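You operate a simulated robot arm through the tools that you are given. There is no shell and no other tool.

You are at the controls of a simulated robot arm. One attempt, no reset.

Task
Cap the water tank, start the pump unit and open the ballast knob until the cloudy water clears.
Fine: tank cap on before the red switch; shut the ballast knob again; leave the pipe link alone. Where these are worked on the way, their far stop is far enough and under half their travel is too little: ballast knob.

It is judged by the outcome, as a careful person would: the job done as asked, and still so three seconds after it is handed in. It fails if anything else is knocked over, pushed out of place, dropped, spilled or broken. Lids that push on must go on centred and level and be pressed home; caps that screw on are set level and turned clockwise until they are tight.

Robot
A 7-joint arm with a two-finger parallel gripper, fixed in place. Base frame: the origin is at the foot of the arm, x ahead of it, y to its left, z up; the work surface is at about z = 0.7. Readings come in m, degrees, newtons and seconds.
With the tool pointing down near the work surface it reaches from about 0.28 to 0.68 m from the base axis. Its first joint turns from -66.0 to 66.0 degrees. Payload 1.57 kg.
Tool frame: the origin (TCP) lies between the finger pads and is the grasp point; the fingertips stand 0.03 m ahead of it; z points along the fingers, y is the line along which they close. The gripper opens to 0.11 m. The fingers are 0.024 m wide and 0.012 m thick; the gripper's body (0.048 by 0.112 m) begins 0.078 m behind the TCP.
Orientation is told as [roll, pitch, yaw] about the base's x, y, z axes, in that order, counted from this pose: with the fingers straight down and closing along the base's y, the tool's x points along the base's -x, its y along +y and its z along -z.

Tools
- The arm moves only by the tool nudge_tool. Its argument "rows" is a list of rows, each a list of 3 entries, a list of its own where there are three numbers: the shift along the base's x, y, z in m, then the turn, a rotation vector about the base's x, y, z in degrees, then the closure, from 0 (fully open) to 1 (shut). In form: [[[x, y, z], [ax, ay, az], claw], ...]. A call has 1 to 20 rows; each row is the pose to reach, as a shift and turn from the pose commanded when the call began. Rows are played at 5 a second. More than 0.05 m and 8.6 degrees between two rows, or a gripper value outside its range, and nothing of the call is played. Where a pose cannot be reached the arm comes as near as it can. A force on the tool above 90 N (or 10 N above the force at the start of the call, whichever is more), or a blocked arm, ends the call early, and 0.2 s more pass. Each finger travels about 0.108 m/s and halts on what it meets, pressing with about 27 N; the grip force reading is that of the motor and also rises with nothing between the fingers. The clock runs only during rows and for 0.2 s after the last one: add rows that repeat a pose to give the fingers time. It gives the time, the measured TCP pose, the force on the tool (base axes), the opening and the grip force at its end, in the units of the frame above (readings bear some noise), with the torque about the TCP (base axes, N m) and any sound that the robot's microphone picked up.
- Cameras (640 x 400 px; columns grow to the right, rows downward): "scene" is fixed at [0.1771, -0.3984, 1.411]; the picture's right is [0.71, -0.70, 0.00], its down [-0.46, -0.47, -0.76] and it looks along [0.53, 0.54, -0.65] (base axes); focal length 344 px, centre (320, 200). "wrist" rides on the gripper at [0.07, 0.016, -0.141] in the tool frame; the picture's right is [-0.23, 0.97, 0.00], its down [-0.86, -0.20, -0.48] and it looks along [-0.47, -0.11, 0.88] (tool axes); focal length 222 px, centre (320, 200). There is no depth. A picture from a camera that has moved, and an enlarged one, comes with that camera's place and axes in the base frame and with its lens. The place of the scene camera against the robot may be out by one fixed shift of up to 0.025 m in any direction.
- camera(camera): a new picture of that camera. The clock stands still meanwhile.
- inspect(camera, box): a new picture of the part [left, top, right, bottom] of that camera's present view, enlarged. The clock stands still meanwhile.
- job_done(): hands the job in; it is judged then, once.

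Places have to be worked out from the pictures, the camera data and where the tool is seen. Open the gripper and draw the arm clear of the work before you hand the job in, unless the task says otherwise.

The tools are called after ">>>" by a JSON object that holds its "op" and its "data". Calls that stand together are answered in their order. nudge_tool: Moves the arm, as the interface text tells. Its arguments: {"type":"object","properties":{"rows":{"type":"array"}},"required":["rows"]} The other tools are called the same way: camera (camera) takes a picture; inspect (camera, box) takes an enlarged picture of a part of a camera's view; job_done () hands the job in.

At the start:

```text
time_s: 0.0
tool_pos: [0.4188, 0.1123, 1.0106]
orientation: [0.0, 0.1, 0.0]
wrist_force: [0.6, -0.3, -0.8]
wrist_torque: [-0.04, -0.01, -0.02]
width: 0.1098
grasp_force: 0.0
```

scene: 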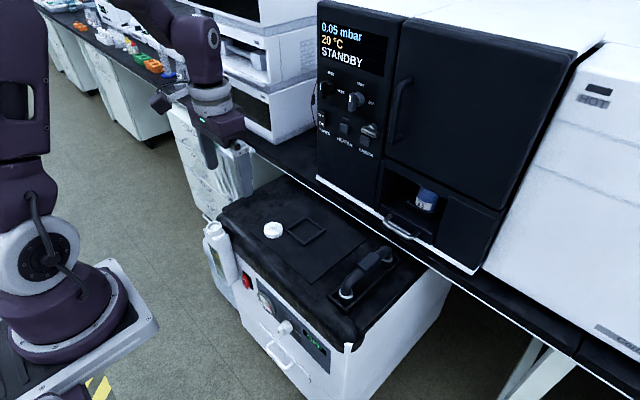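
wrist: 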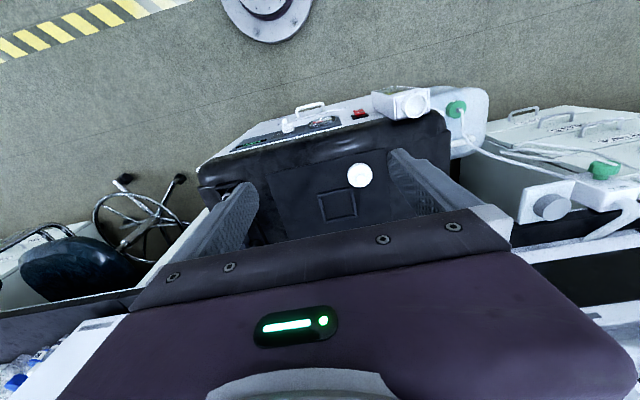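

I'll start by looking closely at the unit, its top and its front panel.

>>> {"op": "inspect", "data": {"camera": "scene", "box": [200, 180, 440, 330]}}

>>> {"op": "inspect", "data": {"camera": "scene", "box": [190, 250, 350, 400]}}

>>> {"op": "inspect", "data": {"camera": "wrist", "box": [190, 70, 500, 260]}}

>>> {"op": "inspect", "data": {"camera": "scene", "box": [300, 0, 480, 260]}}

```text
2.67 times, centred on (320, 255) of scene
camera zoom: at [0.1771, -0.3984, 1.411], right [0.71, -0.7, 0.0], down [-0.46, -0.47, -0.76], along [0.53, 0.54, -0.65], focal length 918 px, centre (320, 53)
```

zoom: 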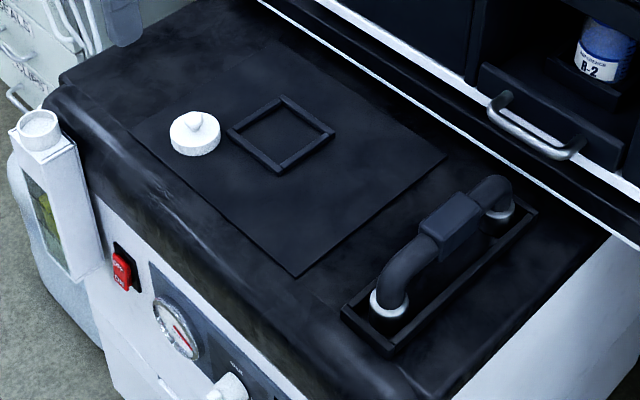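

```text
2.67 times, centred on (270, 325) of scene
camera zoom: at [0.1771, -0.3984, 1.411], right [0.71, -0.7, 0.0], down [-0.46, -0.47, -0.76], along [0.53, 0.54, -0.65], focal length 918 px, centre (453, -133)
```

zoom: 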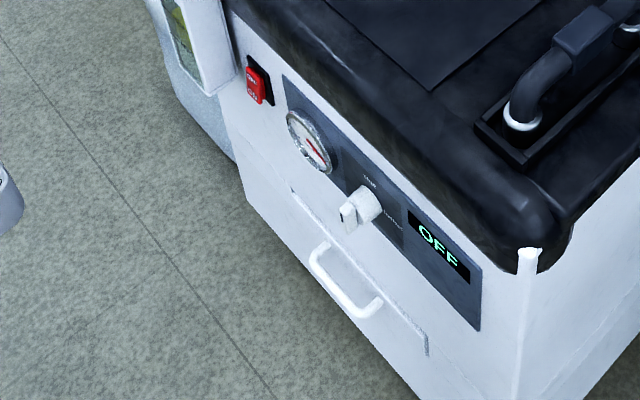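

```text
2.06 times, centred on (345, 165) of wrist
camera zoom: at [0.3498, 0.1281, 1.1516], right [0.23, 0.97, 0.0], down [0.86, -0.2, 0.48], along [0.47, -0.11, -0.88], focal length 459 px, centre (268, 272)
```

zoom: 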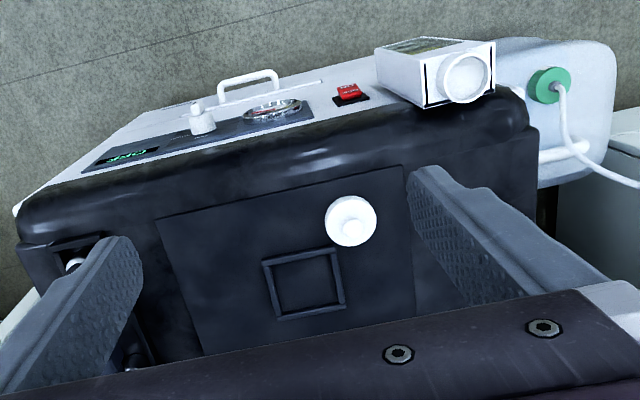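

```text
1.54 times, centred on (390, 130) of scene
camera zoom: at [0.1771, -0.3984, 1.411], right [0.71, -0.7, 0.0], down [-0.46, -0.47, -0.76], along [0.53, 0.54, -0.65], focal length 529 px, centre (212, 308)
```

zoom: 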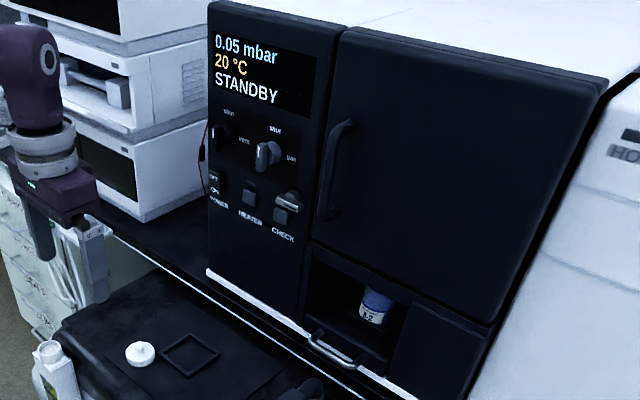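

The tank appears to be the white bottle at the unit's left, with an open neck near (0.43, 0.29). The cap lies on the top near (0.54, 0.17), and the switch and knob are on the front face near x≈0.43. I'll back off and pitch the tool to get a frontal view.

>>> {"op": "nudge_tool", "data": {"rows": [[[-0.02, 0, 0], [0, -7, 0], 0], [[-0.04, 0, 0], [0, -14, 0], 0], [[-0.06, 0, 0], [0, -21, 0], 0], [[-0.08, 0, 0], [0, -28, 0], 0], [[-0.1, 0, 0], [0, -35, 0], 0], [[-0.1, 0, 0], [0, -35, 0], 0]]}}

>>> {"op": "camera", "data": {"camera": "wrist"}}

>>> {"op": "camera", "data": {"camera": "scene"}}

```text
time_s: 1.4
tool_pos: [0.3923, 0.1645, 1.0959]
orientation: [-0.1, -35.0, -0.1]
wrist_force: [0.4, 0.7, 0.0]
wrist_torque: [0.02, 0.01, 0.0]
width: 0.11
grasp_force: 0.0
out of reach, approached as far as the arm can: row 3, 4, 5, 6
```

```text
taken
camera wrist: at [0.2549, 0.1809, 1.1725], right [0.19, 0.97, 0.13], down [0.43, -0.2, 0.88], along [0.88, -0.11, -0.45], focal length 222 px, centre (320, 200)
```

wrist: 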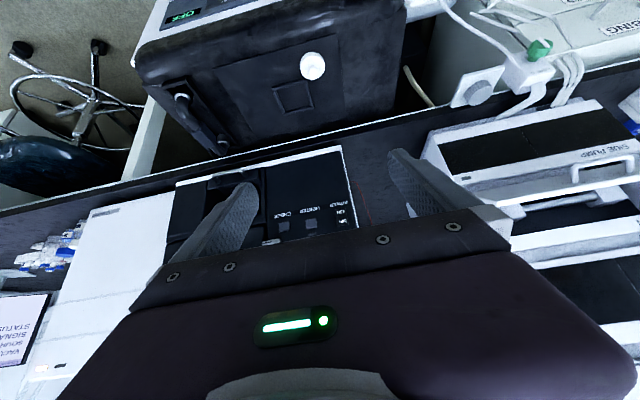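

```text
taken
```

scene: 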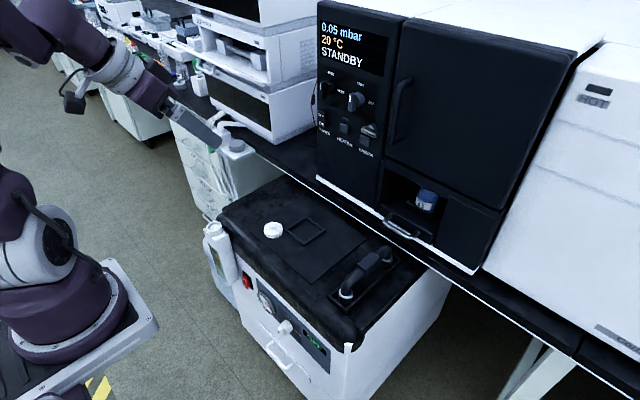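

The cap triangulates to about (0.552, 0.169, 0.695). Pitching this close in is out of reach, so I'll return to tool-down and look at the front from a low pose.

>>> {"op": "nudge_tool", "data": {"rows": [[[0.0, 0, 0], [0, 7, 0], 0], [[0, 0, 0], [0, 14, 0], 0], [[0, 0, 0], [0, 21, 0], 0], [[0, 0, 0], [0, 28, 0], 0], [[0, 0, 0], [0, 35, 0], 0], [[0, 0, 0], [0, 35, 0], 0]]}}

>>> {"op": "camera", "data": {"camera": "wrist"}}

```text
time_s: 2.8
tool_pos: [0.3931, 0.165, 1.0969]
orientation: [0.0, 0.1, 0.0]
wrist_force: [0.4, -0.5, 0.0]
wrist_torque: [-0.05, 0.01, -0.04]
width: 0.1101
grasp_force: 0.0
```

```text
taken
camera wrist: at [0.3228, 0.1806, 1.2384], right [0.23, 0.97, 0.0], down [0.86, -0.2, 0.48], along [0.46, -0.11, -0.88], focal length 222 px, centre (320, 200)
```

wrist: 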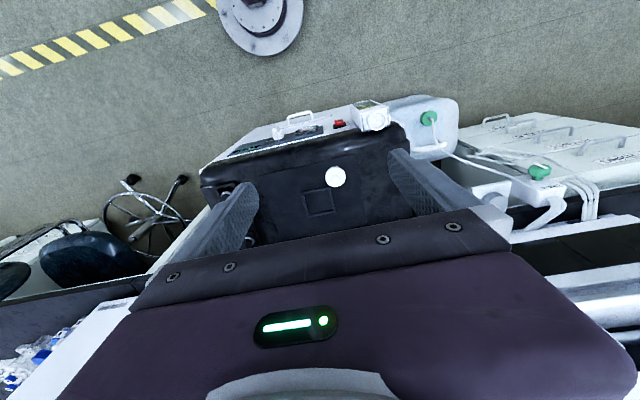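

The command tracks the reached pose, which helps. Next I'll move down and back to about (0.35, 0.16, 0.90) to see the front and the bottle.

>>> {"op": "nudge_tool", "data": {"rows": [[[-0.01, 0, -0.04], [0, 0, 0], 0], [[-0.02, 0, -0.08], [0, 0, 0], 0], [[-0.03, 0, -0.12], [0, 0, 0], 0], [[-0.04, 0, -0.16], [0, 0, 0], 0], [[-0.045, 0, -0.2], [0, 0, 0], 0], [[-0.045, 0, -0.2], [0, 0, 0], 0]]}}

>>> {"op": "camera", "data": {"camera": "wrist"}}

>>> {"op": "inspect", "data": {"camera": "wrist", "box": [160, 40, 480, 240]}}

```text
time_s: 4.2
tool_pos: [0.3474, 0.1643, 0.896]
orientation: [-0.1, 0.0, 0.0]
wrist_force: [0.1, -0.4, -0.3]
wrist_torque: [-0.03, 0.03, 0.0]
width: 0.1099
grasp_force: 0.1
```

```text
taken
camera wrist: at [0.2773, 0.1795, 1.038], right [0.23, 0.97, 0.0], down [0.86, -0.2, 0.48], along [0.47, -0.11, -0.88], focal length 222 px, centre (320, 200)
```

wrist: 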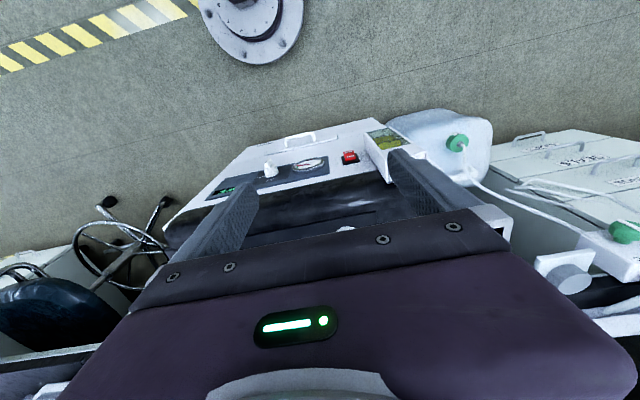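

```text
2.00 times, centred on (320, 140) of wrist
camera zoom: at [0.2773, 0.1795, 1.038], right [0.23, 0.97, 0.0], down [0.86, -0.2, 0.48], along [0.47, -0.11, -0.88], focal length 444 px, centre (320, 320)
```

zoom: 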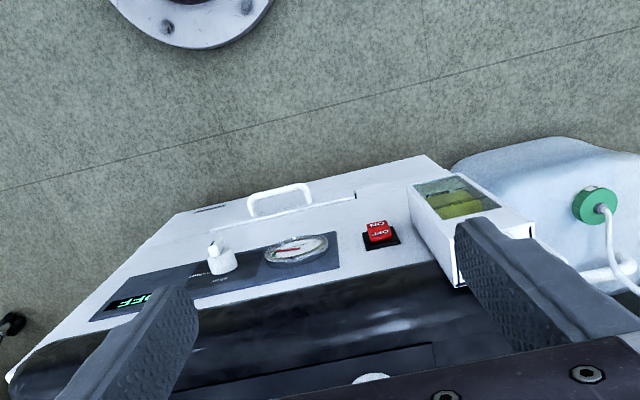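

I'll zoom in on the knob, the switch and the tank.

>>> {"op": "inspect", "data": {"camera": "wrist", "box": [240, 150, 304, 190]}}

>>> {"op": "inspect", "data": {"camera": "wrist", "box": [330, 140, 378, 170]}}

>>> {"op": "inspect", "data": {"camera": "scene", "box": [190, 205, 260, 305]}}

>>> {"op": "inspect", "data": {"camera": "scene", "box": [235, 265, 340, 365]}}

```text
10.00 times, centred on (272, 170) of wrist
camera zoom: at [0.2773, 0.1795, 1.038], right [0.23, 0.97, 0.0], down [0.86, -0.2, 0.48], along [0.47, -0.11, -0.88], focal length 2221 px, centre (800, 500)
```

zoom: 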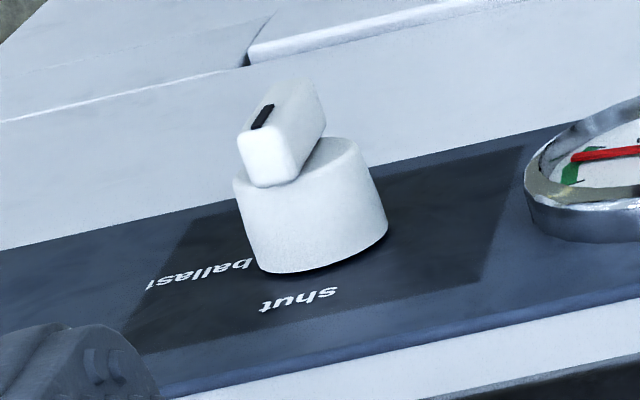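

```text
13.33 times, centred on (354, 155) of wrist
camera zoom: at [0.2773, 0.1795, 1.038], right [0.23, 0.97, 0.0], down [0.86, -0.2, 0.48], along [0.47, -0.11, -0.88], focal length 2962 px, centre (-133, 800)
```

zoom: 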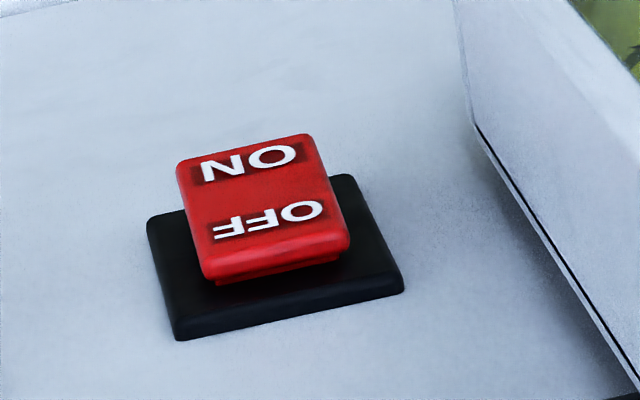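

```text
4.00 times, centred on (225, 255) of scene
camera zoom: at [0.1771, -0.3984, 1.411], right [0.71, -0.7, 0.0], down [-0.46, -0.47, -0.76], along [0.53, 0.54, -0.65], focal length 1376 px, centre (700, -20)
```

zoom: 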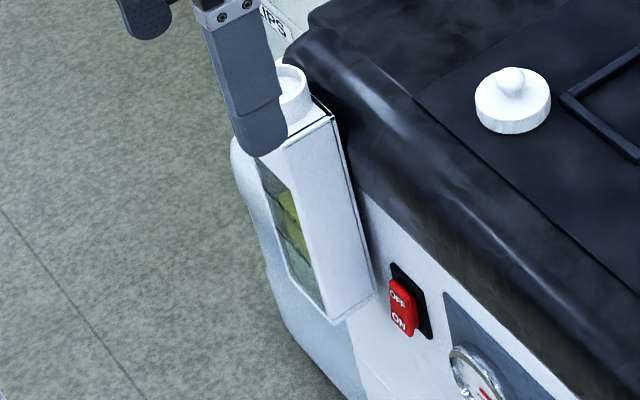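

```text
4.00 times, centred on (288, 315) of scene
camera zoom: at [0.1771, -0.3984, 1.411], right [0.71, -0.7, 0.0], down [-0.46, -0.47, -0.76], along [0.53, 0.54, -0.65], focal length 1376 px, centre (450, -260)
```

zoom: 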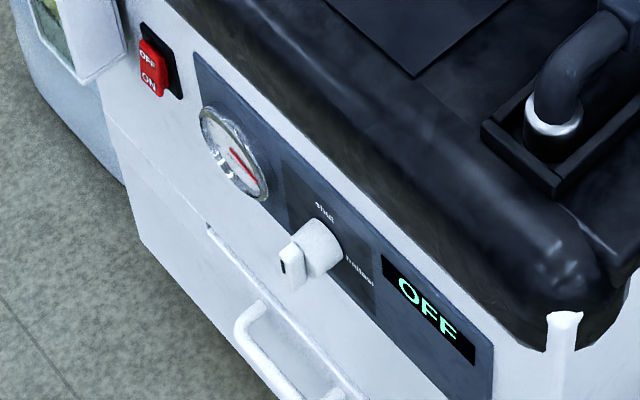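

The knob bar is vertical, set to "shut", at about (0.42, 0.022, 0.54). "Ballast" lies to its −y side, so it opens by turning clockwise as seen from the front. Next I'll look at the tank neck from above.

>>> {"op": "nudge_tool", "data": {"rows": [[[0, 0.04, 0], [0, 0, 0], 0], [[0, 0.08, 0], [0, 0, 0], 0], [[0.01, 0.12, 0], [0, 0, 0], 0], [[0.02, 0.14, 0], [0, 0, 0], 0], [[0.02, 0.14, 0], [0, 0, 0], 0]]}}

>>> {"op": "camera", "data": {"camera": "wrist"}}

>>> {"op": "inspect", "data": {"camera": "wrist", "box": [220, 100, 380, 200]}}

```text
time_s: 5.4
tool_pos: [0.369, 0.3052, 0.8972]
orientation: [-0.1, 0.0, 0.0]
wrist_force: [0.4, -0.2, -0.2]
wrist_torque: [-0.02, 0.03, -0.02]
width: 0.1099
grasp_force: 0.0
```

```text
taken
camera wrist: at [0.2982, 0.3207, 1.038], right [0.23, 0.97, 0.0], down [0.86, -0.2, 0.48], along [0.47, -0.11, -0.88], focal length 222 px, centre (320, 200)
```

wrist: 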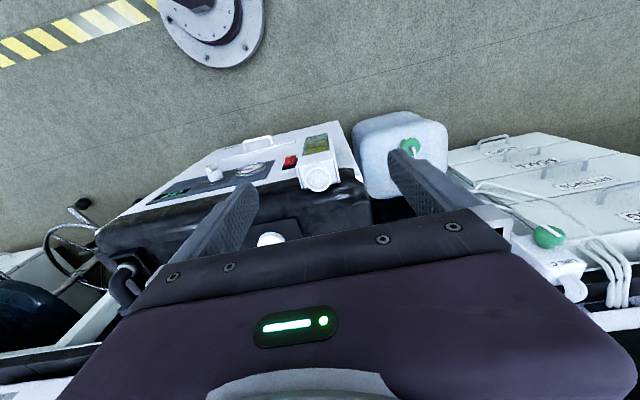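

```text
4.00 times, centred on (300, 150) of wrist
camera zoom: at [0.2982, 0.3207, 1.038], right [0.23, 0.97, 0.0], down [0.86, -0.2, 0.48], along [0.47, -0.11, -0.88], focal length 888 px, centre (400, 400)
```

zoom: 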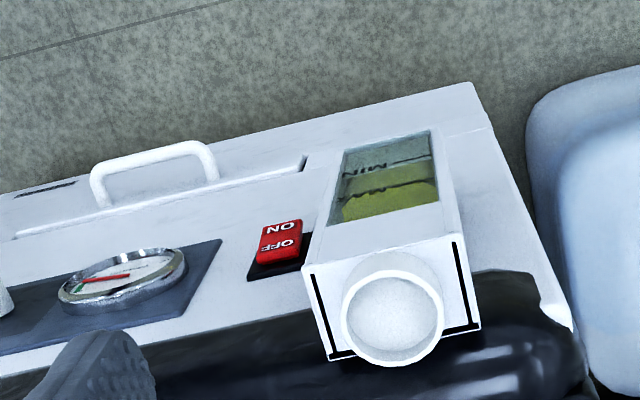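

The neck rim triangulates to about (0.4325, 0.286, 0.715) and is roughly 0.04 m across. Now I'll take a close look at the cap.

>>> {"op": "nudge_tool", "data": {"rows": [[[0.03, -0.03, 0], [0, 0, 0], 0], [[0.06, -0.06, 0], [0, 0, 0], 0], [[0.09, -0.09, -0.02], [0, 0, 0], 0], [[0.11, -0.12, -0.05], [0, 0, 0], 0], [[0.11, -0.12, -0.08], [0, 0, 0], 0], [[0.11, -0.12, -0.08], [0, 0, 0], 0]]}}

>>> {"op": "camera", "data": {"camera": "wrist"}}

>>> {"op": "inspect", "data": {"camera": "wrist", "box": [260, 100, 420, 200]}}

```text
time_s: 6.8
tool_pos: [0.4772, 0.1865, 0.8154]
orientation: [0.0, 0.0, 0.0]
wrist_force: [-0.1, 0.2, -0.2]
wrist_torque: [0.02, 0.01, -0.02]
width: 0.1102
grasp_force: 0.1
```

```text
taken
camera wrist: at [0.4072, 0.2019, 0.9578], right [0.23, 0.97, 0.0], down [0.86, -0.2, 0.48], along [0.47, -0.11, -0.88], focal length 222 px, centre (320, 200)
```

wrist: 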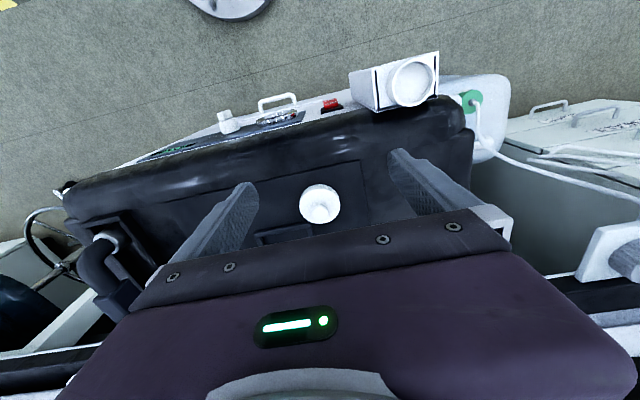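

```text
4.00 times, centred on (340, 150) of wrist
camera zoom: at [0.4072, 0.2019, 0.9578], right [0.23, 0.97, 0.0], down [0.86, -0.2, 0.48], along [0.47, -0.11, -0.88], focal length 888 px, centre (240, 400)
```

zoom: 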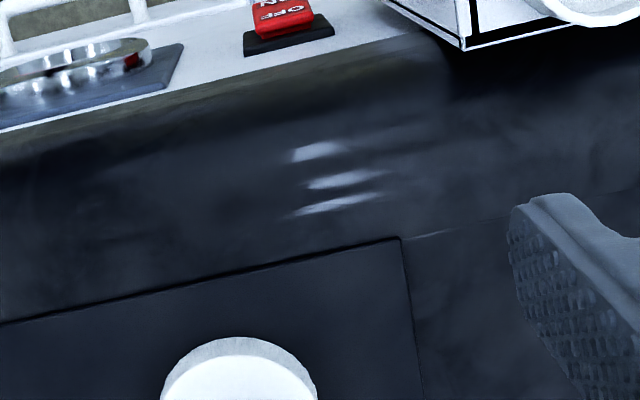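

>>> {"op": "inspect", "data": {"camera": "wrist", "box": [280, 170, 360, 220]}}

>>> {"op": "inspect", "data": {"camera": "scene", "box": [255, 215, 295, 240]}}

>>> {"op": "inspect", "data": {"camera": "wrist", "box": [340, 40, 460, 115]}}

```text
8.00 times, centred on (320, 195) of wrist
camera zoom: at [0.4072, 0.2019, 0.9578], right [0.23, 0.97, 0.0], down [0.86, -0.2, 0.48], along [0.47, -0.11, -0.88], focal length 1777 px, centre (320, 240)
```

zoom: 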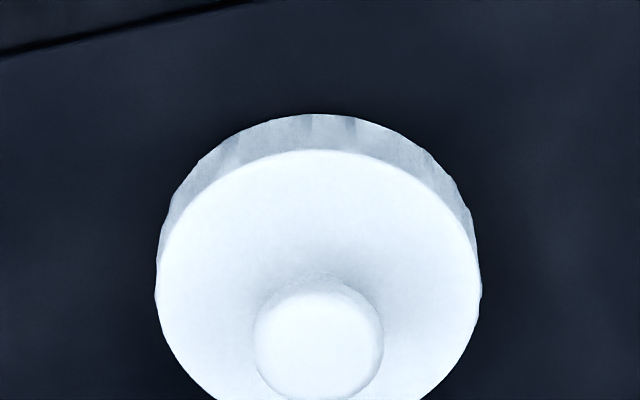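

```text
16.00 times, centred on (275, 228) of scene
camera zoom: at [0.1771, -0.3985, 1.411], right [0.71, -0.7, 0.0], down [-0.46, -0.47, -0.76], along [0.53, 0.54, -0.65], focal length 5506 px, centre (1040, -240)
```

zoom: 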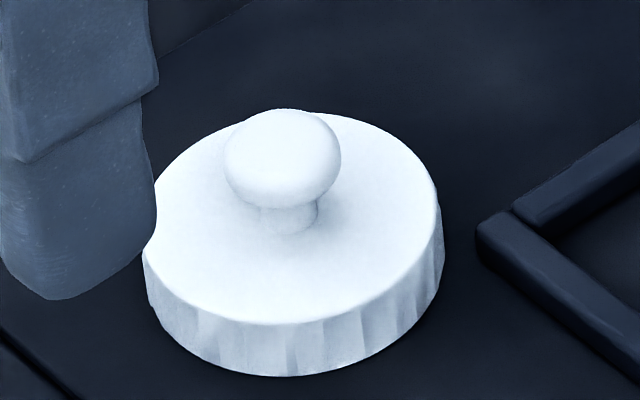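

```text
5.33 times, centred on (400, 78) of wrist
camera zoom: at [0.4072, 0.2019, 0.9578], right [0.23, 0.97, 0.0], down [0.86, -0.2, 0.48], along [0.47, -0.11, -0.88], focal length 1185 px, centre (-107, 853)
```

zoom: 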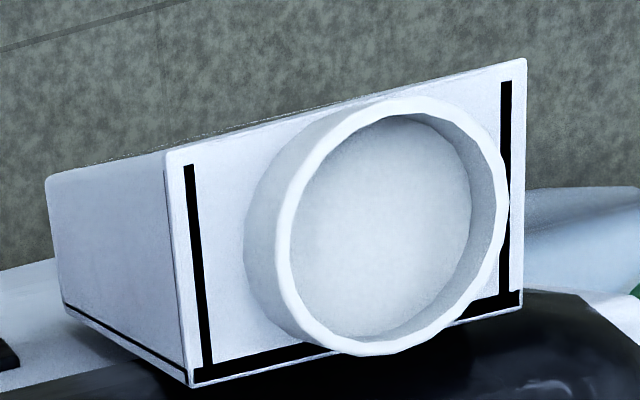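

The cap is knurled, about 0.055 m across and 0.013 m high, with a ball handle, centred near (0.553, 0.1675). I'll hover over it and check the alignment.

>>> {"op": "nudge_tool", "data": {"rows": [[[0.04, -0.01, 0], [0, 0, 0], 0], [[0.076, -0.019, 0], [0, 0, 0], 0], [[0.076, -0.019, -0.03], [0, 0, 0], 0], [[0.076, -0.019, -0.055], [0, 0, 0], 0], [[0.076, -0.019, -0.055], [0, 0, 0], 0]]}}

>>> {"op": "camera", "data": {"camera": "wrist"}}

>>> {"op": "inspect", "data": {"camera": "scene", "box": [215, 180, 335, 255]}}

```text
time_s: 8.0
tool_pos: [0.5541, 0.1665, 0.7605]
orientation: [-0.1, 0.0, -0.1]
wrist_force: [-0.1, -0.3, -0.1]
wrist_torque: [0.0, 0.01, 0.01]
width: 0.1099
grasp_force: 0.1
```

```text
taken
camera wrist: at [0.4836, 0.1824, 0.9027], right [0.23, 0.97, 0.0], down [0.85, -0.2, 0.48], along [0.47, -0.11, -0.88], focal length 222 px, centre (320, 200)
```

wrist: 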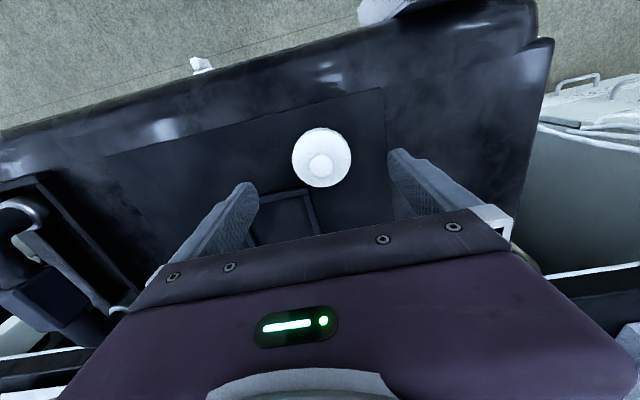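

```text
5.33 times, centred on (275, 218) of scene
camera zoom: at [0.1771, -0.3984, 1.411], right [0.71, -0.7, 0.0], down [-0.46, -0.47, -0.76], along [0.53, 0.54, -0.65], focal length 1835 px, centre (560, 107)
```

zoom: 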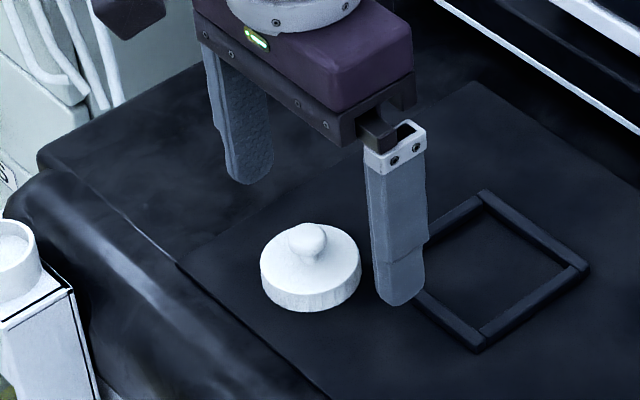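

The views disagree slightly on the cap's height and x, so I'll zoom in for precision before going lower.

>>> {"op": "inspect", "data": {"camera": "wrist", "box": [280, 120, 360, 200]}}

>>> {"op": "inspect", "data": {"camera": "wrist", "box": [230, 120, 410, 220]}}

```text
5.00 times, centred on (320, 160) of wrist
camera zoom: at [0.4836, 0.1824, 0.9027], right [0.23, 0.97, 0.0], down [0.85, -0.2, 0.48], along [0.47, -0.11, -0.88], focal length 1111 px, centre (320, 400)
```

zoom: 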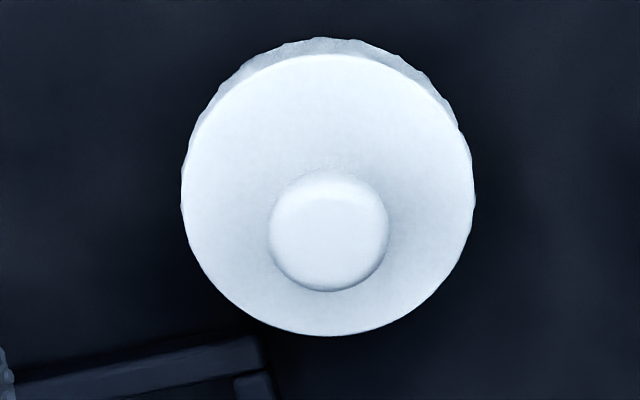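

```text
3.56 times, centred on (320, 170) of wrist
camera zoom: at [0.4836, 0.1824, 0.9027], right [0.23, 0.97, 0.0], down [0.85, -0.2, 0.48], along [0.47, -0.11, -0.88], focal length 790 px, centre (320, 307)
```

zoom: 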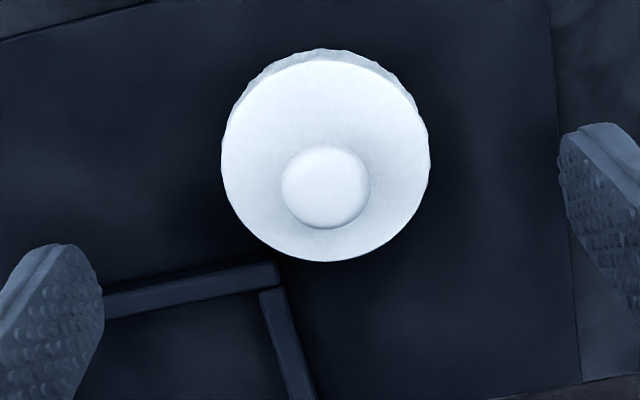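

Comparing apparent sizes gives the cap face at z≈0.703 and its centre at about (0.549, 0.168). I'll correct x, descend to z≈0.724 and grip the rim.

>>> {"op": "nudge_tool", "data": {"rows": [[[-0.005, 0.0015, 0], [0, 0, 0], 0], [[-0.005, 0.0015, -0.015], [0, 0, 0], 0], [[-0.005, 0.0015, -0.028], [0, 0, 0], 0], [[-0.005, 0.0015, -0.036], [0, 0, 0], 0], [[-0.005, 0.0015, -0.036], [0, 0, 0], 0]]}}

>>> {"op": "inspect", "data": {"camera": "scene", "box": [215, 180, 335, 255]}}

>>> {"op": "camera", "data": {"camera": "wrist"}}

```text
time_s: 9.0
tool_pos: [0.5486, 0.1692, 0.7339]
orientation: [0.0, 0.2, 0.1]
wrist_force: [-15.2, 0.4, 27.0]
wrist_torque: [0.63, 0.12, 0.59]
width: 0.1076
grasp_force: 0.0
stopped in row 5: the force on the tool passed its limit at 116 N (the readings are from after the stop); the commanded pose is now the measured one
```

```text
5.33 times, centred on (275, 218) of scene
camera zoom: at [0.1764, -0.3986, 1.4111], right [0.71, -0.7, 0.0], down [-0.46, -0.47, -0.76], along [0.53, 0.54, -0.65], focal length 1835 px, centre (560, 107)
```

zoom: 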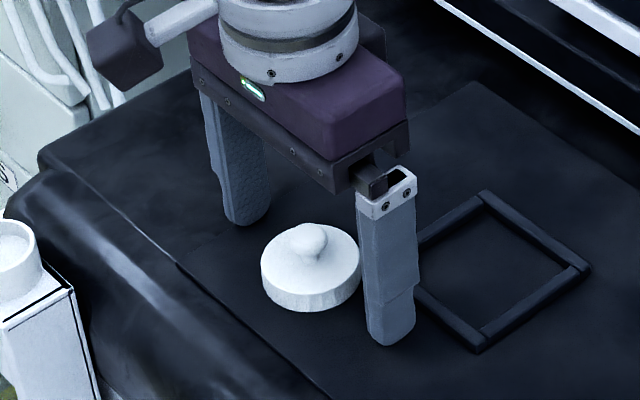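

```text
taken
camera wrist: at [0.4788, 0.1846, 0.8751], right [0.23, 0.97, 0.0], down [0.86, -0.2, 0.48], along [0.46, -0.11, -0.88], focal length 222 px, centre (320, 200)
```

wrist: 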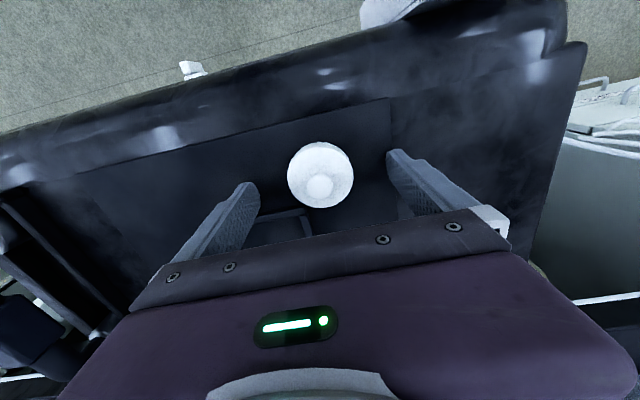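

The fingertips touched the top, so the surface is at about z=0.704 and the cap face at about 0.717, which puts its centre near (0.543, 0.169). I'll lift a few millimetres, correct x and close on the rim.

>>> {"op": "nudge_tool", "data": {"rows": [[[0, 0, 0.004], [0, 0, 0], 0], [[-0.0055, 0, 0.0035], [0, 0, 0], 0], [[-0.0055, 0, 0.0035], [0, 0, 0], 0]]}}

>>> {"op": "inspect", "data": {"camera": "wrist", "box": [230, 120, 410, 220]}}

```text
time_s: 9.8
tool_pos: [0.5438, 0.1672, 0.7365]
orientation: [0.0, 0.1, 0.1]
wrist_force: [-0.7, 0.2, 0.6]
wrist_torque: [-0.01, -0.04, 0.02]
width: 0.1099
grasp_force: 0.0
```

```text
3.56 times, centred on (320, 170) of wrist
camera zoom: at [0.474, 0.1841, 0.877], right [0.23, 0.97, 0.0], down [0.86, -0.2, 0.48], along [0.47, -0.11, -0.88], focal length 790 px, centre (320, 307)
```

zoom: 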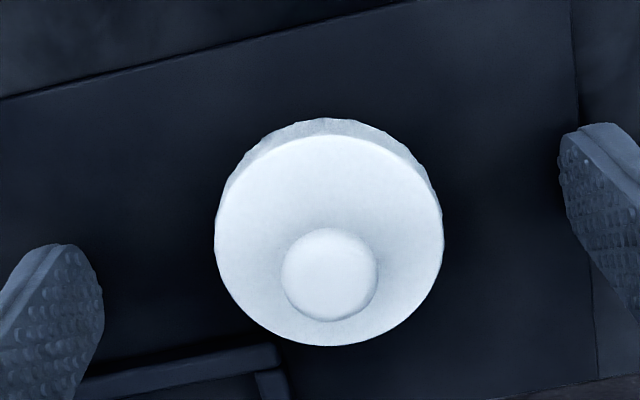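

The cap is centred between the fingers to within about 2 mm, so I'll close the grip.

>>> {"op": "nudge_tool", "data": {"rows": [[[0, 0.002, 0], [0, 0, 0], 0.3], [[0, 0.002, 0], [0, 0, 0], 0.6], [[0, 0.002, 0], [0, 0, 0], 1], [[0, 0.002, 0], [0, 0, 0], 1], [[0, 0.002, 0], [0, 0, 0], 1]]}}

>>> {"op": "inspect", "data": {"camera": "wrist", "box": [230, 120, 410, 220]}}

```text
time_s: 11.0
tool_pos: [0.5442, 0.1702, 0.7348]
orientation: [0.1, 0.1, 0.0]
wrist_force: [0.7, -0.8, 0.8]
wrist_torque: [0.03, -0.02, -0.02]
width: 0.0496
grasp_force: 27.2
```

```text
3.56 times, centred on (320, 170) of wrist
camera zoom: at [0.4741, 0.1862, 0.877], right [0.23, 0.97, 0.0], down [0.86, -0.2, 0.48], along [0.47, -0.11, -0.88], focal length 790 px, centre (320, 307)
```

zoom: 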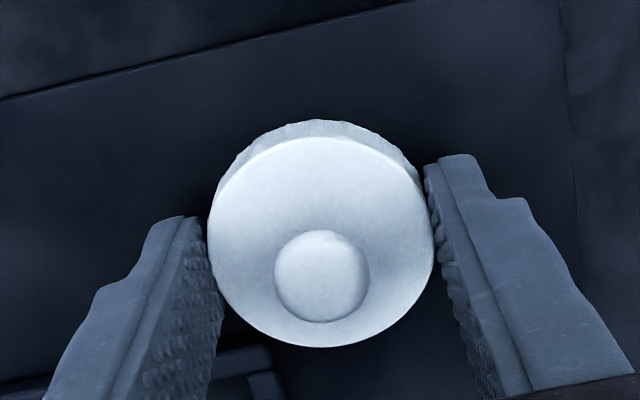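

The cap is gripped at 0.0496 m, centred on the TCP to within about 1 mm. The refined neck rim is about (0.4315, 0.2865, 0.720). I'll lift and carry the cap to hover above it.

>>> {"op": "nudge_tool", "data": {"rows": [[[0, 0, 0.02], [0, 0, 0], 1], [[0, 0, 0.045], [0, 0, 0], 1], [[-0.02, 0.02, 0.055], [0, 0, 0], 1], [[-0.045, 0.045, 0.055], [0, 0, 0], 1], [[-0.07, 0.075, 0.055], [0, 0, 0], 1], [[-0.095, 0.1, 0.055], [0, 0, 0], 1], [[-0.111, 0.116, 0.055], [0, 0, 0], 1], [[-0.111, 0.116, 0.055], [0, 0, 0], 1]]}}

>>> {"op": "camera", "data": {"camera": "wrist"}}

>>> {"op": "inspect", "data": {"camera": "scene", "box": [170, 190, 290, 265]}}

>>> {"op": "inspect", "data": {"camera": "wrist", "box": [260, 120, 380, 220]}}

```text
time_s: 12.8
tool_pos: [0.4332, 0.2852, 0.791]
orientation: [0.0, 0.1, 0.0]
wrist_force: [0.9, -0.3, -0.3]
wrist_torque: [0.01, -0.02, -0.03]
width: 0.0492
grasp_force: 27.5
```

```text
taken
camera wrist: at [0.363, 0.302, 0.9324], right [0.23, 0.97, 0.0], down [0.86, -0.2, 0.48], along [0.46, -0.11, -0.88], focal length 222 px, centre (320, 200)
```

wrist: 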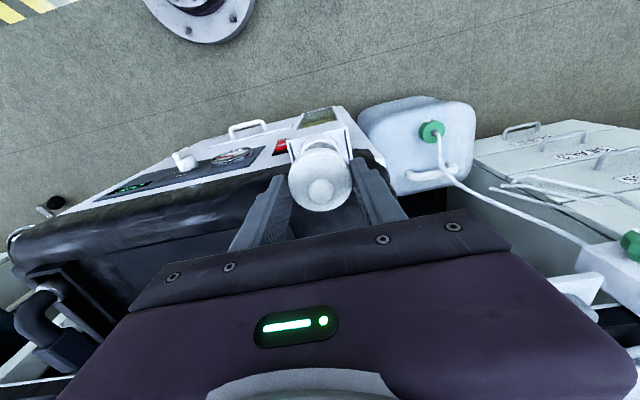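

```text
5.33 times, centred on (230, 228) of scene
camera zoom: at [0.1771, -0.3984, 1.411], right [0.71, -0.7, 0.0], down [-0.46, -0.47, -0.76], along [0.53, 0.54, -0.65], focal length 1835 px, centre (800, 53)
```

zoom: 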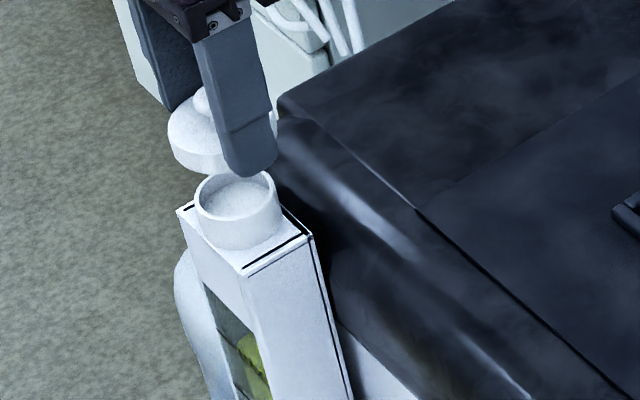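

```text
4.00 times, centred on (320, 170) of wrist
camera zoom: at [0.363, 0.302, 0.9324], right [0.23, 0.97, 0.0], down [0.86, -0.2, 0.48], along [0.46, -0.11, -0.88], focal length 888 px, centre (320, 320)
```

zoom: 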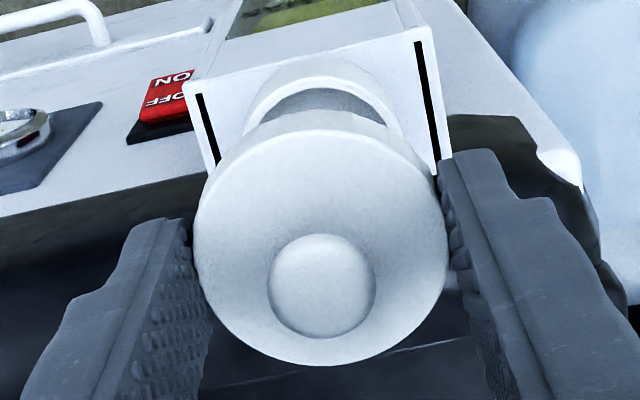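

I'll compare the cap and neck more precisely with enlarged views.

>>> {"op": "inspect", "data": {"camera": "scene", "box": [195, 203, 235, 243]}}

>>> {"op": "inspect", "data": {"camera": "wrist", "box": [280, 130, 360, 180]}}

```text
10.00 times, centred on (215, 223) of scene
camera zoom: at [0.1771, -0.3984, 1.411], right [0.71, -0.7, 0.0], down [-0.46, -0.47, -0.76], along [0.53, 0.54, -0.65], focal length 3441 px, centre (1370, -30)
```

zoom: 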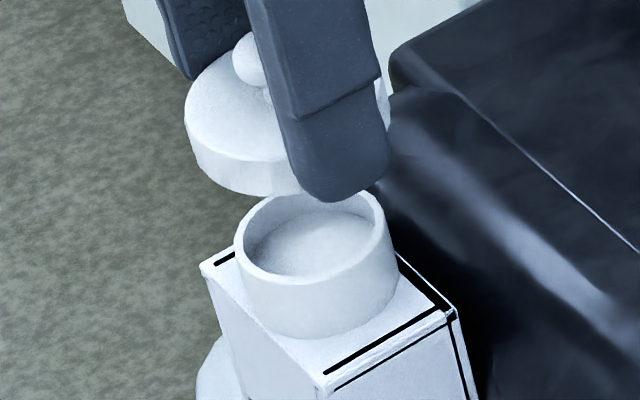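

```text
8.00 times, centred on (320, 155) of wrist
camera zoom: at [0.363, 0.302, 0.9324], right [0.23, 0.97, 0.0], down [0.86, -0.2, 0.48], along [0.46, -0.11, -0.88], focal length 1777 px, centre (320, 560)
```

zoom: 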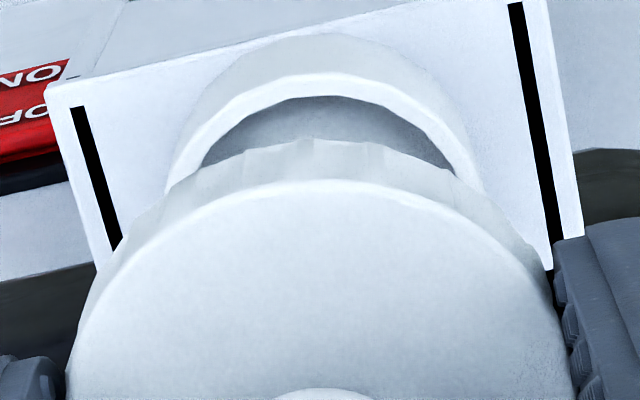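

Both cameras agree the cap sits over the neck to within about 1–1.5 mm. I'll shift y by +1 mm and lower it to just above the rim.

>>> {"op": "nudge_tool", "data": {"rows": [[[-0.0003, 0.001, -0.015], [0, 0, 0], 1], [[-0.0003, 0.001, -0.03], [0, 0, 0], 1], [[-0.0003, 0.001, -0.036], [0, 0, 0], 1], [[-0.0003, 0.001, -0.036], [0, 0, 0], 1]]}}

>>> {"op": "inspect", "data": {"camera": "scene", "box": [195, 203, 235, 243]}}

>>> {"op": "inspect", "data": {"camera": "wrist", "box": [280, 130, 360, 180]}}

```text
time_s: 13.8
tool_pos: [0.4336, 0.2869, 0.7545]
orientation: [-0.1, 0.1, -0.1]
wrist_force: [-0.6, 1.2, -1.0]
wrist_torque: [-0.03, -0.02, 0.01]
width: 0.0495
grasp_force: 26.8
```

```text
10.00 times, centred on (215, 223) of scene
camera zoom: at [0.1771, -0.3984, 1.411], right [0.71, -0.7, 0.0], down [-0.46, -0.47, -0.76], along [0.53, 0.54, -0.65], focal length 3441 px, centre (1370, -30)
```

zoom: 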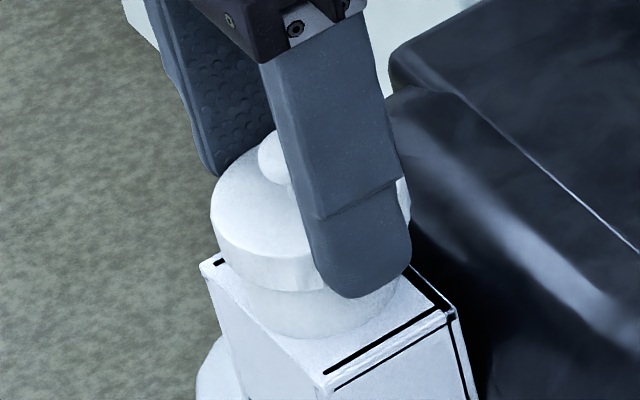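

```text
8.00 times, centred on (320, 155) of wrist
camera zoom: at [0.3624, 0.3029, 0.8963], right [0.23, 0.97, 0.0], down [0.86, -0.2, 0.48], along [0.46, -0.11, -0.88], focal length 1777 px, centre (320, 560)
```

zoom: 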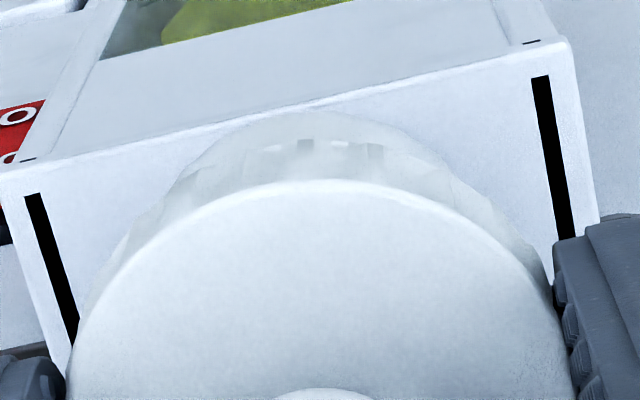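

The cap is right at the rim and looks centred. I'll lower it in small steps to feel the contact.

>>> {"op": "nudge_tool", "data": {"rows": [[[0, 0, -0.002], [0, 0, 0], 1], [[0, 0, -0.004], [0, 0, 0], 1], [[0, 0, -0.004], [0, 0, 0], 1]]}}

```text
time_s: 14.6
tool_pos: [0.4313, 0.2861, 0.7499]
orientation: [0.0, 0.1, 0.0]
wrist_force: [-5.2, -0.1, 1.2]
wrist_torque: [-0.01, 0.18, -0.04]
width: 0.0496
grasp_force: 26.3
```

There's a −5 N force in x, so the neck is nudging the cap toward −x. I'll shift −1.5 mm in x and keep lowering gently.

>>> {"op": "nudge_tool", "data": {"rows": [[[-0.0015, 0, 0], [0, 0, 0], 1], [[-0.0015, 0, -0.002], [0, 0, 0], 1], [[-0.0015, 0, -0.002], [0, 0, 0], 1]]}}

>>> {"op": "inspect", "data": {"camera": "scene", "box": [195, 203, 235, 243]}}

```text
time_s: 15.4
tool_pos: [0.4316, 0.2878, 0.7488]
orientation: [0.0, 0.1, -0.1]
wrist_force: [-0.2, -0.6, -0.9]
wrist_torque: [-0.02, 0.03, 0.01]
width: 0.0494
grasp_force: 27.4
```

```text
10.00 times, centred on (215, 223) of scene
camera zoom: at [0.1771, -0.3984, 1.411], right [0.71, -0.7, 0.0], down [-0.46, -0.47, -0.76], along [0.53, 0.54, -0.65], focal length 3441 px, centre (1370, -30)
```

zoom: 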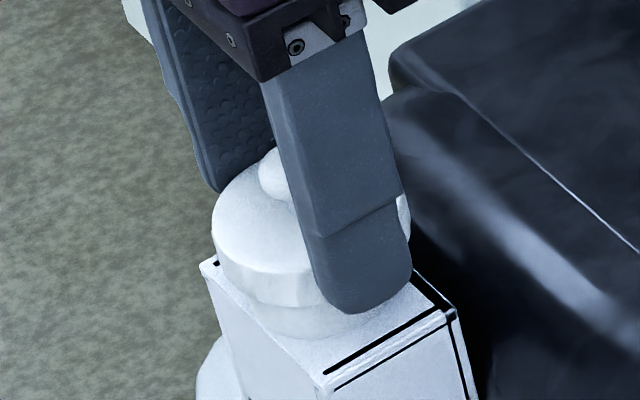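

The side force is gone and the cap is going over the neck freely, so I'll keep lowering.

>>> {"op": "nudge_tool", "data": {"rows": [[[0, 0, -0.0015], [0, 0, 0], 1], [[0, 0, -0.003], [0, 0, 0], 1], [[0, 0, -0.003], [0, 0, 0], 1]]}}

>>> {"op": "nudge_tool", "data": {"rows": [[[0, 0, -0.0015], [0, 0, 0], 1], [[0, 0, -0.003], [0, 0, 0], 1], [[0, 0, -0.003], [0, 0, 0], 1]]}}

```text
time_s: 16.2
tool_pos: [0.4321, 0.2867, 0.7446]
orientation: [0.0, 0.1, 0.0]
wrist_force: [-0.6, 0.0, -1.7]
wrist_torque: [0.01, 0.01, -0.01]
width: 0.0498
grasp_force: 27.1
```

```text
time_s: 17.0
tool_pos: [0.4294, 0.2869, 0.7427]
orientation: [-0.1, 0.0, 0.0]
wrist_force: [-11.4, -4.7, 28.2]
wrist_torque: [-0.19, 0.19, -0.02]
width: 0.0499
grasp_force: 26.6
heard: snap
```

I heard a snap with 28 N upward, so it's a push-on cap. I'll check how it sits.

>>> {"op": "inspect", "data": {"camera": "scene", "box": [195, 203, 235, 243]}}

>>> {"op": "inspect", "data": {"camera": "wrist", "box": [270, 120, 370, 200]}}

```text
10.00 times, centred on (215, 223) of scene
camera zoom: at [0.1765, -0.3988, 1.411], right [0.71, -0.7, 0.0], down [-0.46, -0.47, -0.76], along [0.53, 0.54, -0.65], focal length 3441 px, centre (1370, -30)
```

zoom: 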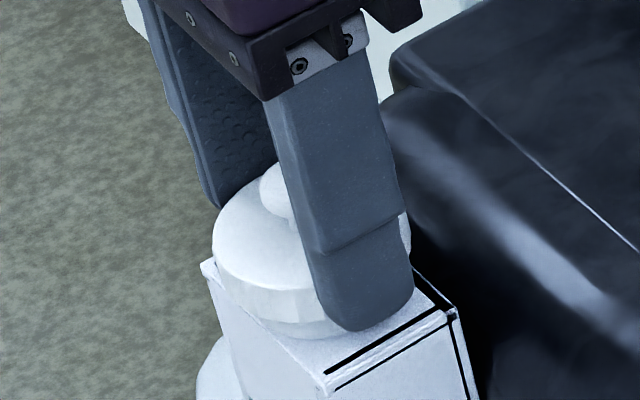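

```text
5.00 times, centred on (320, 160) of wrist
camera zoom: at [0.3606, 0.303, 0.8849], right [0.23, 0.97, 0.0], down [0.86, -0.2, 0.48], along [0.46, -0.11, -0.88], focal length 1111 px, centre (320, 400)
```

zoom: 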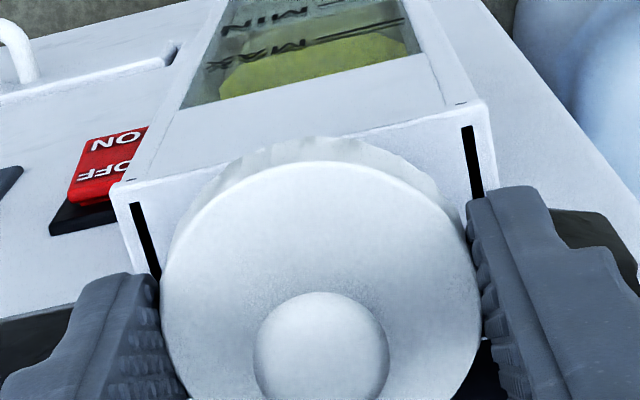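

The cap sits level. I'll open partway, lift clear and inspect it.

>>> {"op": "nudge_tool", "data": {"rows": [[[0, 0, 0.0], [0, 0, 0], 0.4], [[0, 0, 0.0], [0, 0, 0], 0.35], [[0, 0, 0.03], [0, 0, 0], 0.35], [[0, 0, 0.07], [0, 0, 0], 0.35], [[0, 0, 0.1], [0, 0, 0], 0.35], [[0, 0, 0.1], [0, 0, 0], 0.35]]}}

>>> {"op": "inspect", "data": {"camera": "scene", "box": [195, 203, 235, 243]}}

>>> {"op": "inspect", "data": {"camera": "wrist", "box": [240, 80, 400, 180]}}

```text
time_s: 18.4
tool_pos: [0.4318, 0.2861, 0.8416]
orientation: [0.0, 0.1, 0.1]
wrist_force: [-0.3, -0.2, 0.0]
wrist_torque: [0.0, -0.01, -0.01]
width: 0.0715
grasp_force: 0.2
```

```text
10.00 times, centred on (215, 223) of scene
camera zoom: at [0.1771, -0.3984, 1.411], right [0.71, -0.7, 0.0], down [-0.46, -0.47, -0.76], along [0.53, 0.54, -0.65], focal length 3441 px, centre (1370, -30)
```

zoom: 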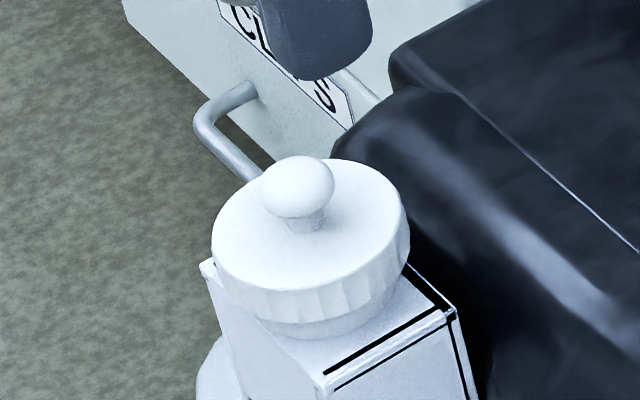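

```text
4.00 times, centred on (320, 130) of wrist
camera zoom: at [0.3617, 0.3019, 0.9838], right [0.23, 0.97, 0.0], down [0.86, -0.2, 0.48], along [0.46, -0.11, -0.88], focal length 888 px, centre (320, 480)
```

zoom: 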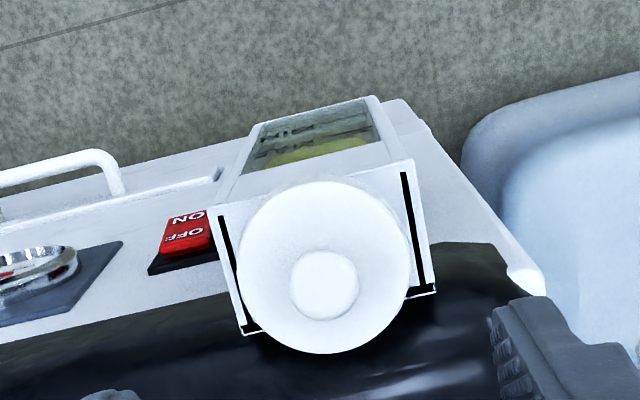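

The cap looks level and centred. To be sure it's home, I'll close the fingers and press down gently on the ball handle.

>>> {"op": "nudge_tool", "data": {"rows": [[[0, 0, 0], [0, 0, 0], 1], [[0, 0, 0], [0, 0, 0], 1], [[0, 0, -0.03], [0, 0, 0], 1], [[0, 0, -0.05], [0, 0, 0], 1], [[0, 0, -0.057], [0, 0, 0], 1], [[0, 0, -0.06], [0, 0, 0], 1], [[0, 0, -0.06], [0, 0, 0], 1]]}}

>>> {"op": "inspect", "data": {"camera": "scene", "box": [185, 193, 245, 243]}}

```text
time_s: 20.0
tool_pos: [0.4302, 0.2856, 0.7824]
orientation: [-0.1, 0.1, 0.0]
wrist_force: [0.5, -0.3, 0.4]
wrist_torque: [0.01, -0.02, -0.01]
width: 0.0
grasp_force: 21.2
```

```text
8.00 times, centred on (215, 218) of scene
camera zoom: at [0.1771, -0.3984, 1.411], right [0.71, -0.7, 0.0], down [-0.46, -0.47, -0.76], along [0.53, 0.54, -0.65], focal length 2753 px, centre (1160, 56)
```

zoom: 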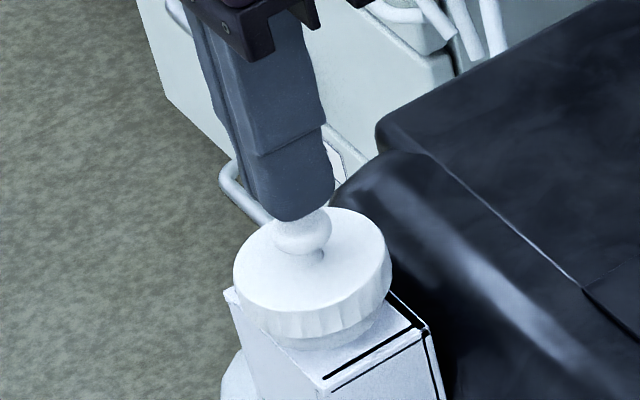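

The fingers are just above the ball with no contact yet. I'll press in small steps.

>>> {"op": "nudge_tool", "data": {"rows": [[[0, 0, -0.002], [0, 0, 0], 1], [[0, 0, -0.004], [0, 0, 0], 1], [[0, 0, -0.006], [0, 0, 0], 1]]}}

```text
time_s: 20.8
tool_pos: [0.4312, 0.2866, 0.7762]
orientation: [0.0, 0.0, 0.0]
wrist_force: [0.5, 0.2, 0.4]
wrist_torque: [0.01, 0.03, 0.01]
width: 0.0
grasp_force: 21.0
```

>>> {"op": "nudge_tool", "data": {"rows": [[[0, 0, -0.002], [0, 0, 0], 1], [[0, 0, -0.004], [0, 0, 0], 1], [[0, 0, -0.004], [0, 0, 0], 1]]}}

```text
time_s: 21.6
tool_pos: [0.4311, 0.2861, 0.7729]
orientation: [0.0, 0.0, -0.1]
wrist_force: [-1.4, -1.6, 12.3]
wrist_torque: [-0.05, 0.04, -0.01]
width: 0.0002
grasp_force: 21.3
```

Contact at 12 N. I'll press about 2 mm more to confirm it's fully seated.

>>> {"op": "nudge_tool", "data": {"rows": [[[0, 0, -0.001], [0, 0, 0], 1], [[0, 0, -0.002], [0, 0, 0], 1], [[0, 0, -0.002], [0, 0, 0], 1]]}}

```text
time_s: 22.4
tool_pos: [0.4314, 0.2867, 0.7725]
orientation: [0.0, -0.2, -0.1]
wrist_force: [-10.5, -11.2, 67.0]
wrist_torque: [-0.31, 0.3, 0.0]
width: 0.0002
grasp_force: 21.1
```

67 N with no further movement, so the cap is home. I'll lift off and move in front of the panel for close views.

>>> {"op": "nudge_tool", "data": {"rows": [[[0, 0, 0.03], [0, 0, 0], 1], [[-0.02, -0.01, 0.07], [0, 0, 0], 1], [[-0.05, -0.04, 0.08], [0, 0, 0], 1], [[-0.08, -0.07, 0.07], [0, 0, 0], 1], [[-0.1, -0.09, 0.04], [0, 0, 0], 1], [[-0.1, -0.09, 0.01], [0, 0, 0], 1], [[-0.1, -0.09, -0.02], [0, 0, 0], 1], [[-0.1, -0.09, -0.02], [0, 0, 0], 1]]}}

>>> {"op": "camera", "data": {"camera": "wrist"}}

>>> {"op": "inspect", "data": {"camera": "scene", "box": [185, 193, 265, 253]}}

```text
time_s: 24.2
tool_pos: [0.3313, 0.1962, 0.7491]
orientation: [0.0, 0.1, 0.0]
wrist_force: [-0.6, -0.4, 0.1]
wrist_torque: [0.0, 0.02, -0.01]
width: 0.0
grasp_force: 21.4
```

```text
taken
camera wrist: at [0.261, 0.2128, 0.8914], right [0.23, 0.97, 0.0], down [0.86, -0.2, 0.48], along [0.46, -0.11, -0.88], focal length 222 px, centre (320, 200)
```

wrist: 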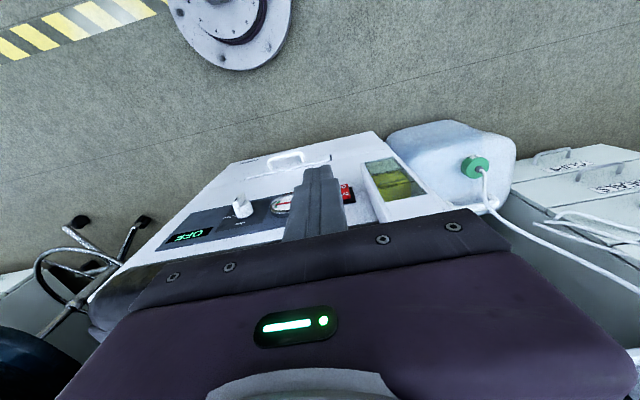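

```text
6.67 times, centred on (225, 223) of scene
camera zoom: at [0.1771, -0.3984, 1.411], right [0.71, -0.7, 0.0], down [-0.46, -0.47, -0.76], along [0.53, 0.54, -0.65], focal length 2294 px, centre (953, 47)
```

zoom: 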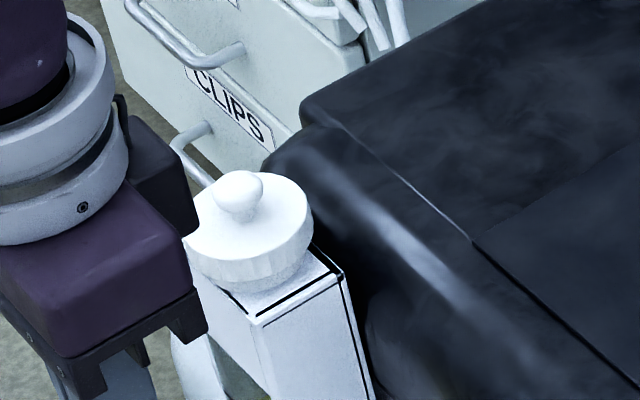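

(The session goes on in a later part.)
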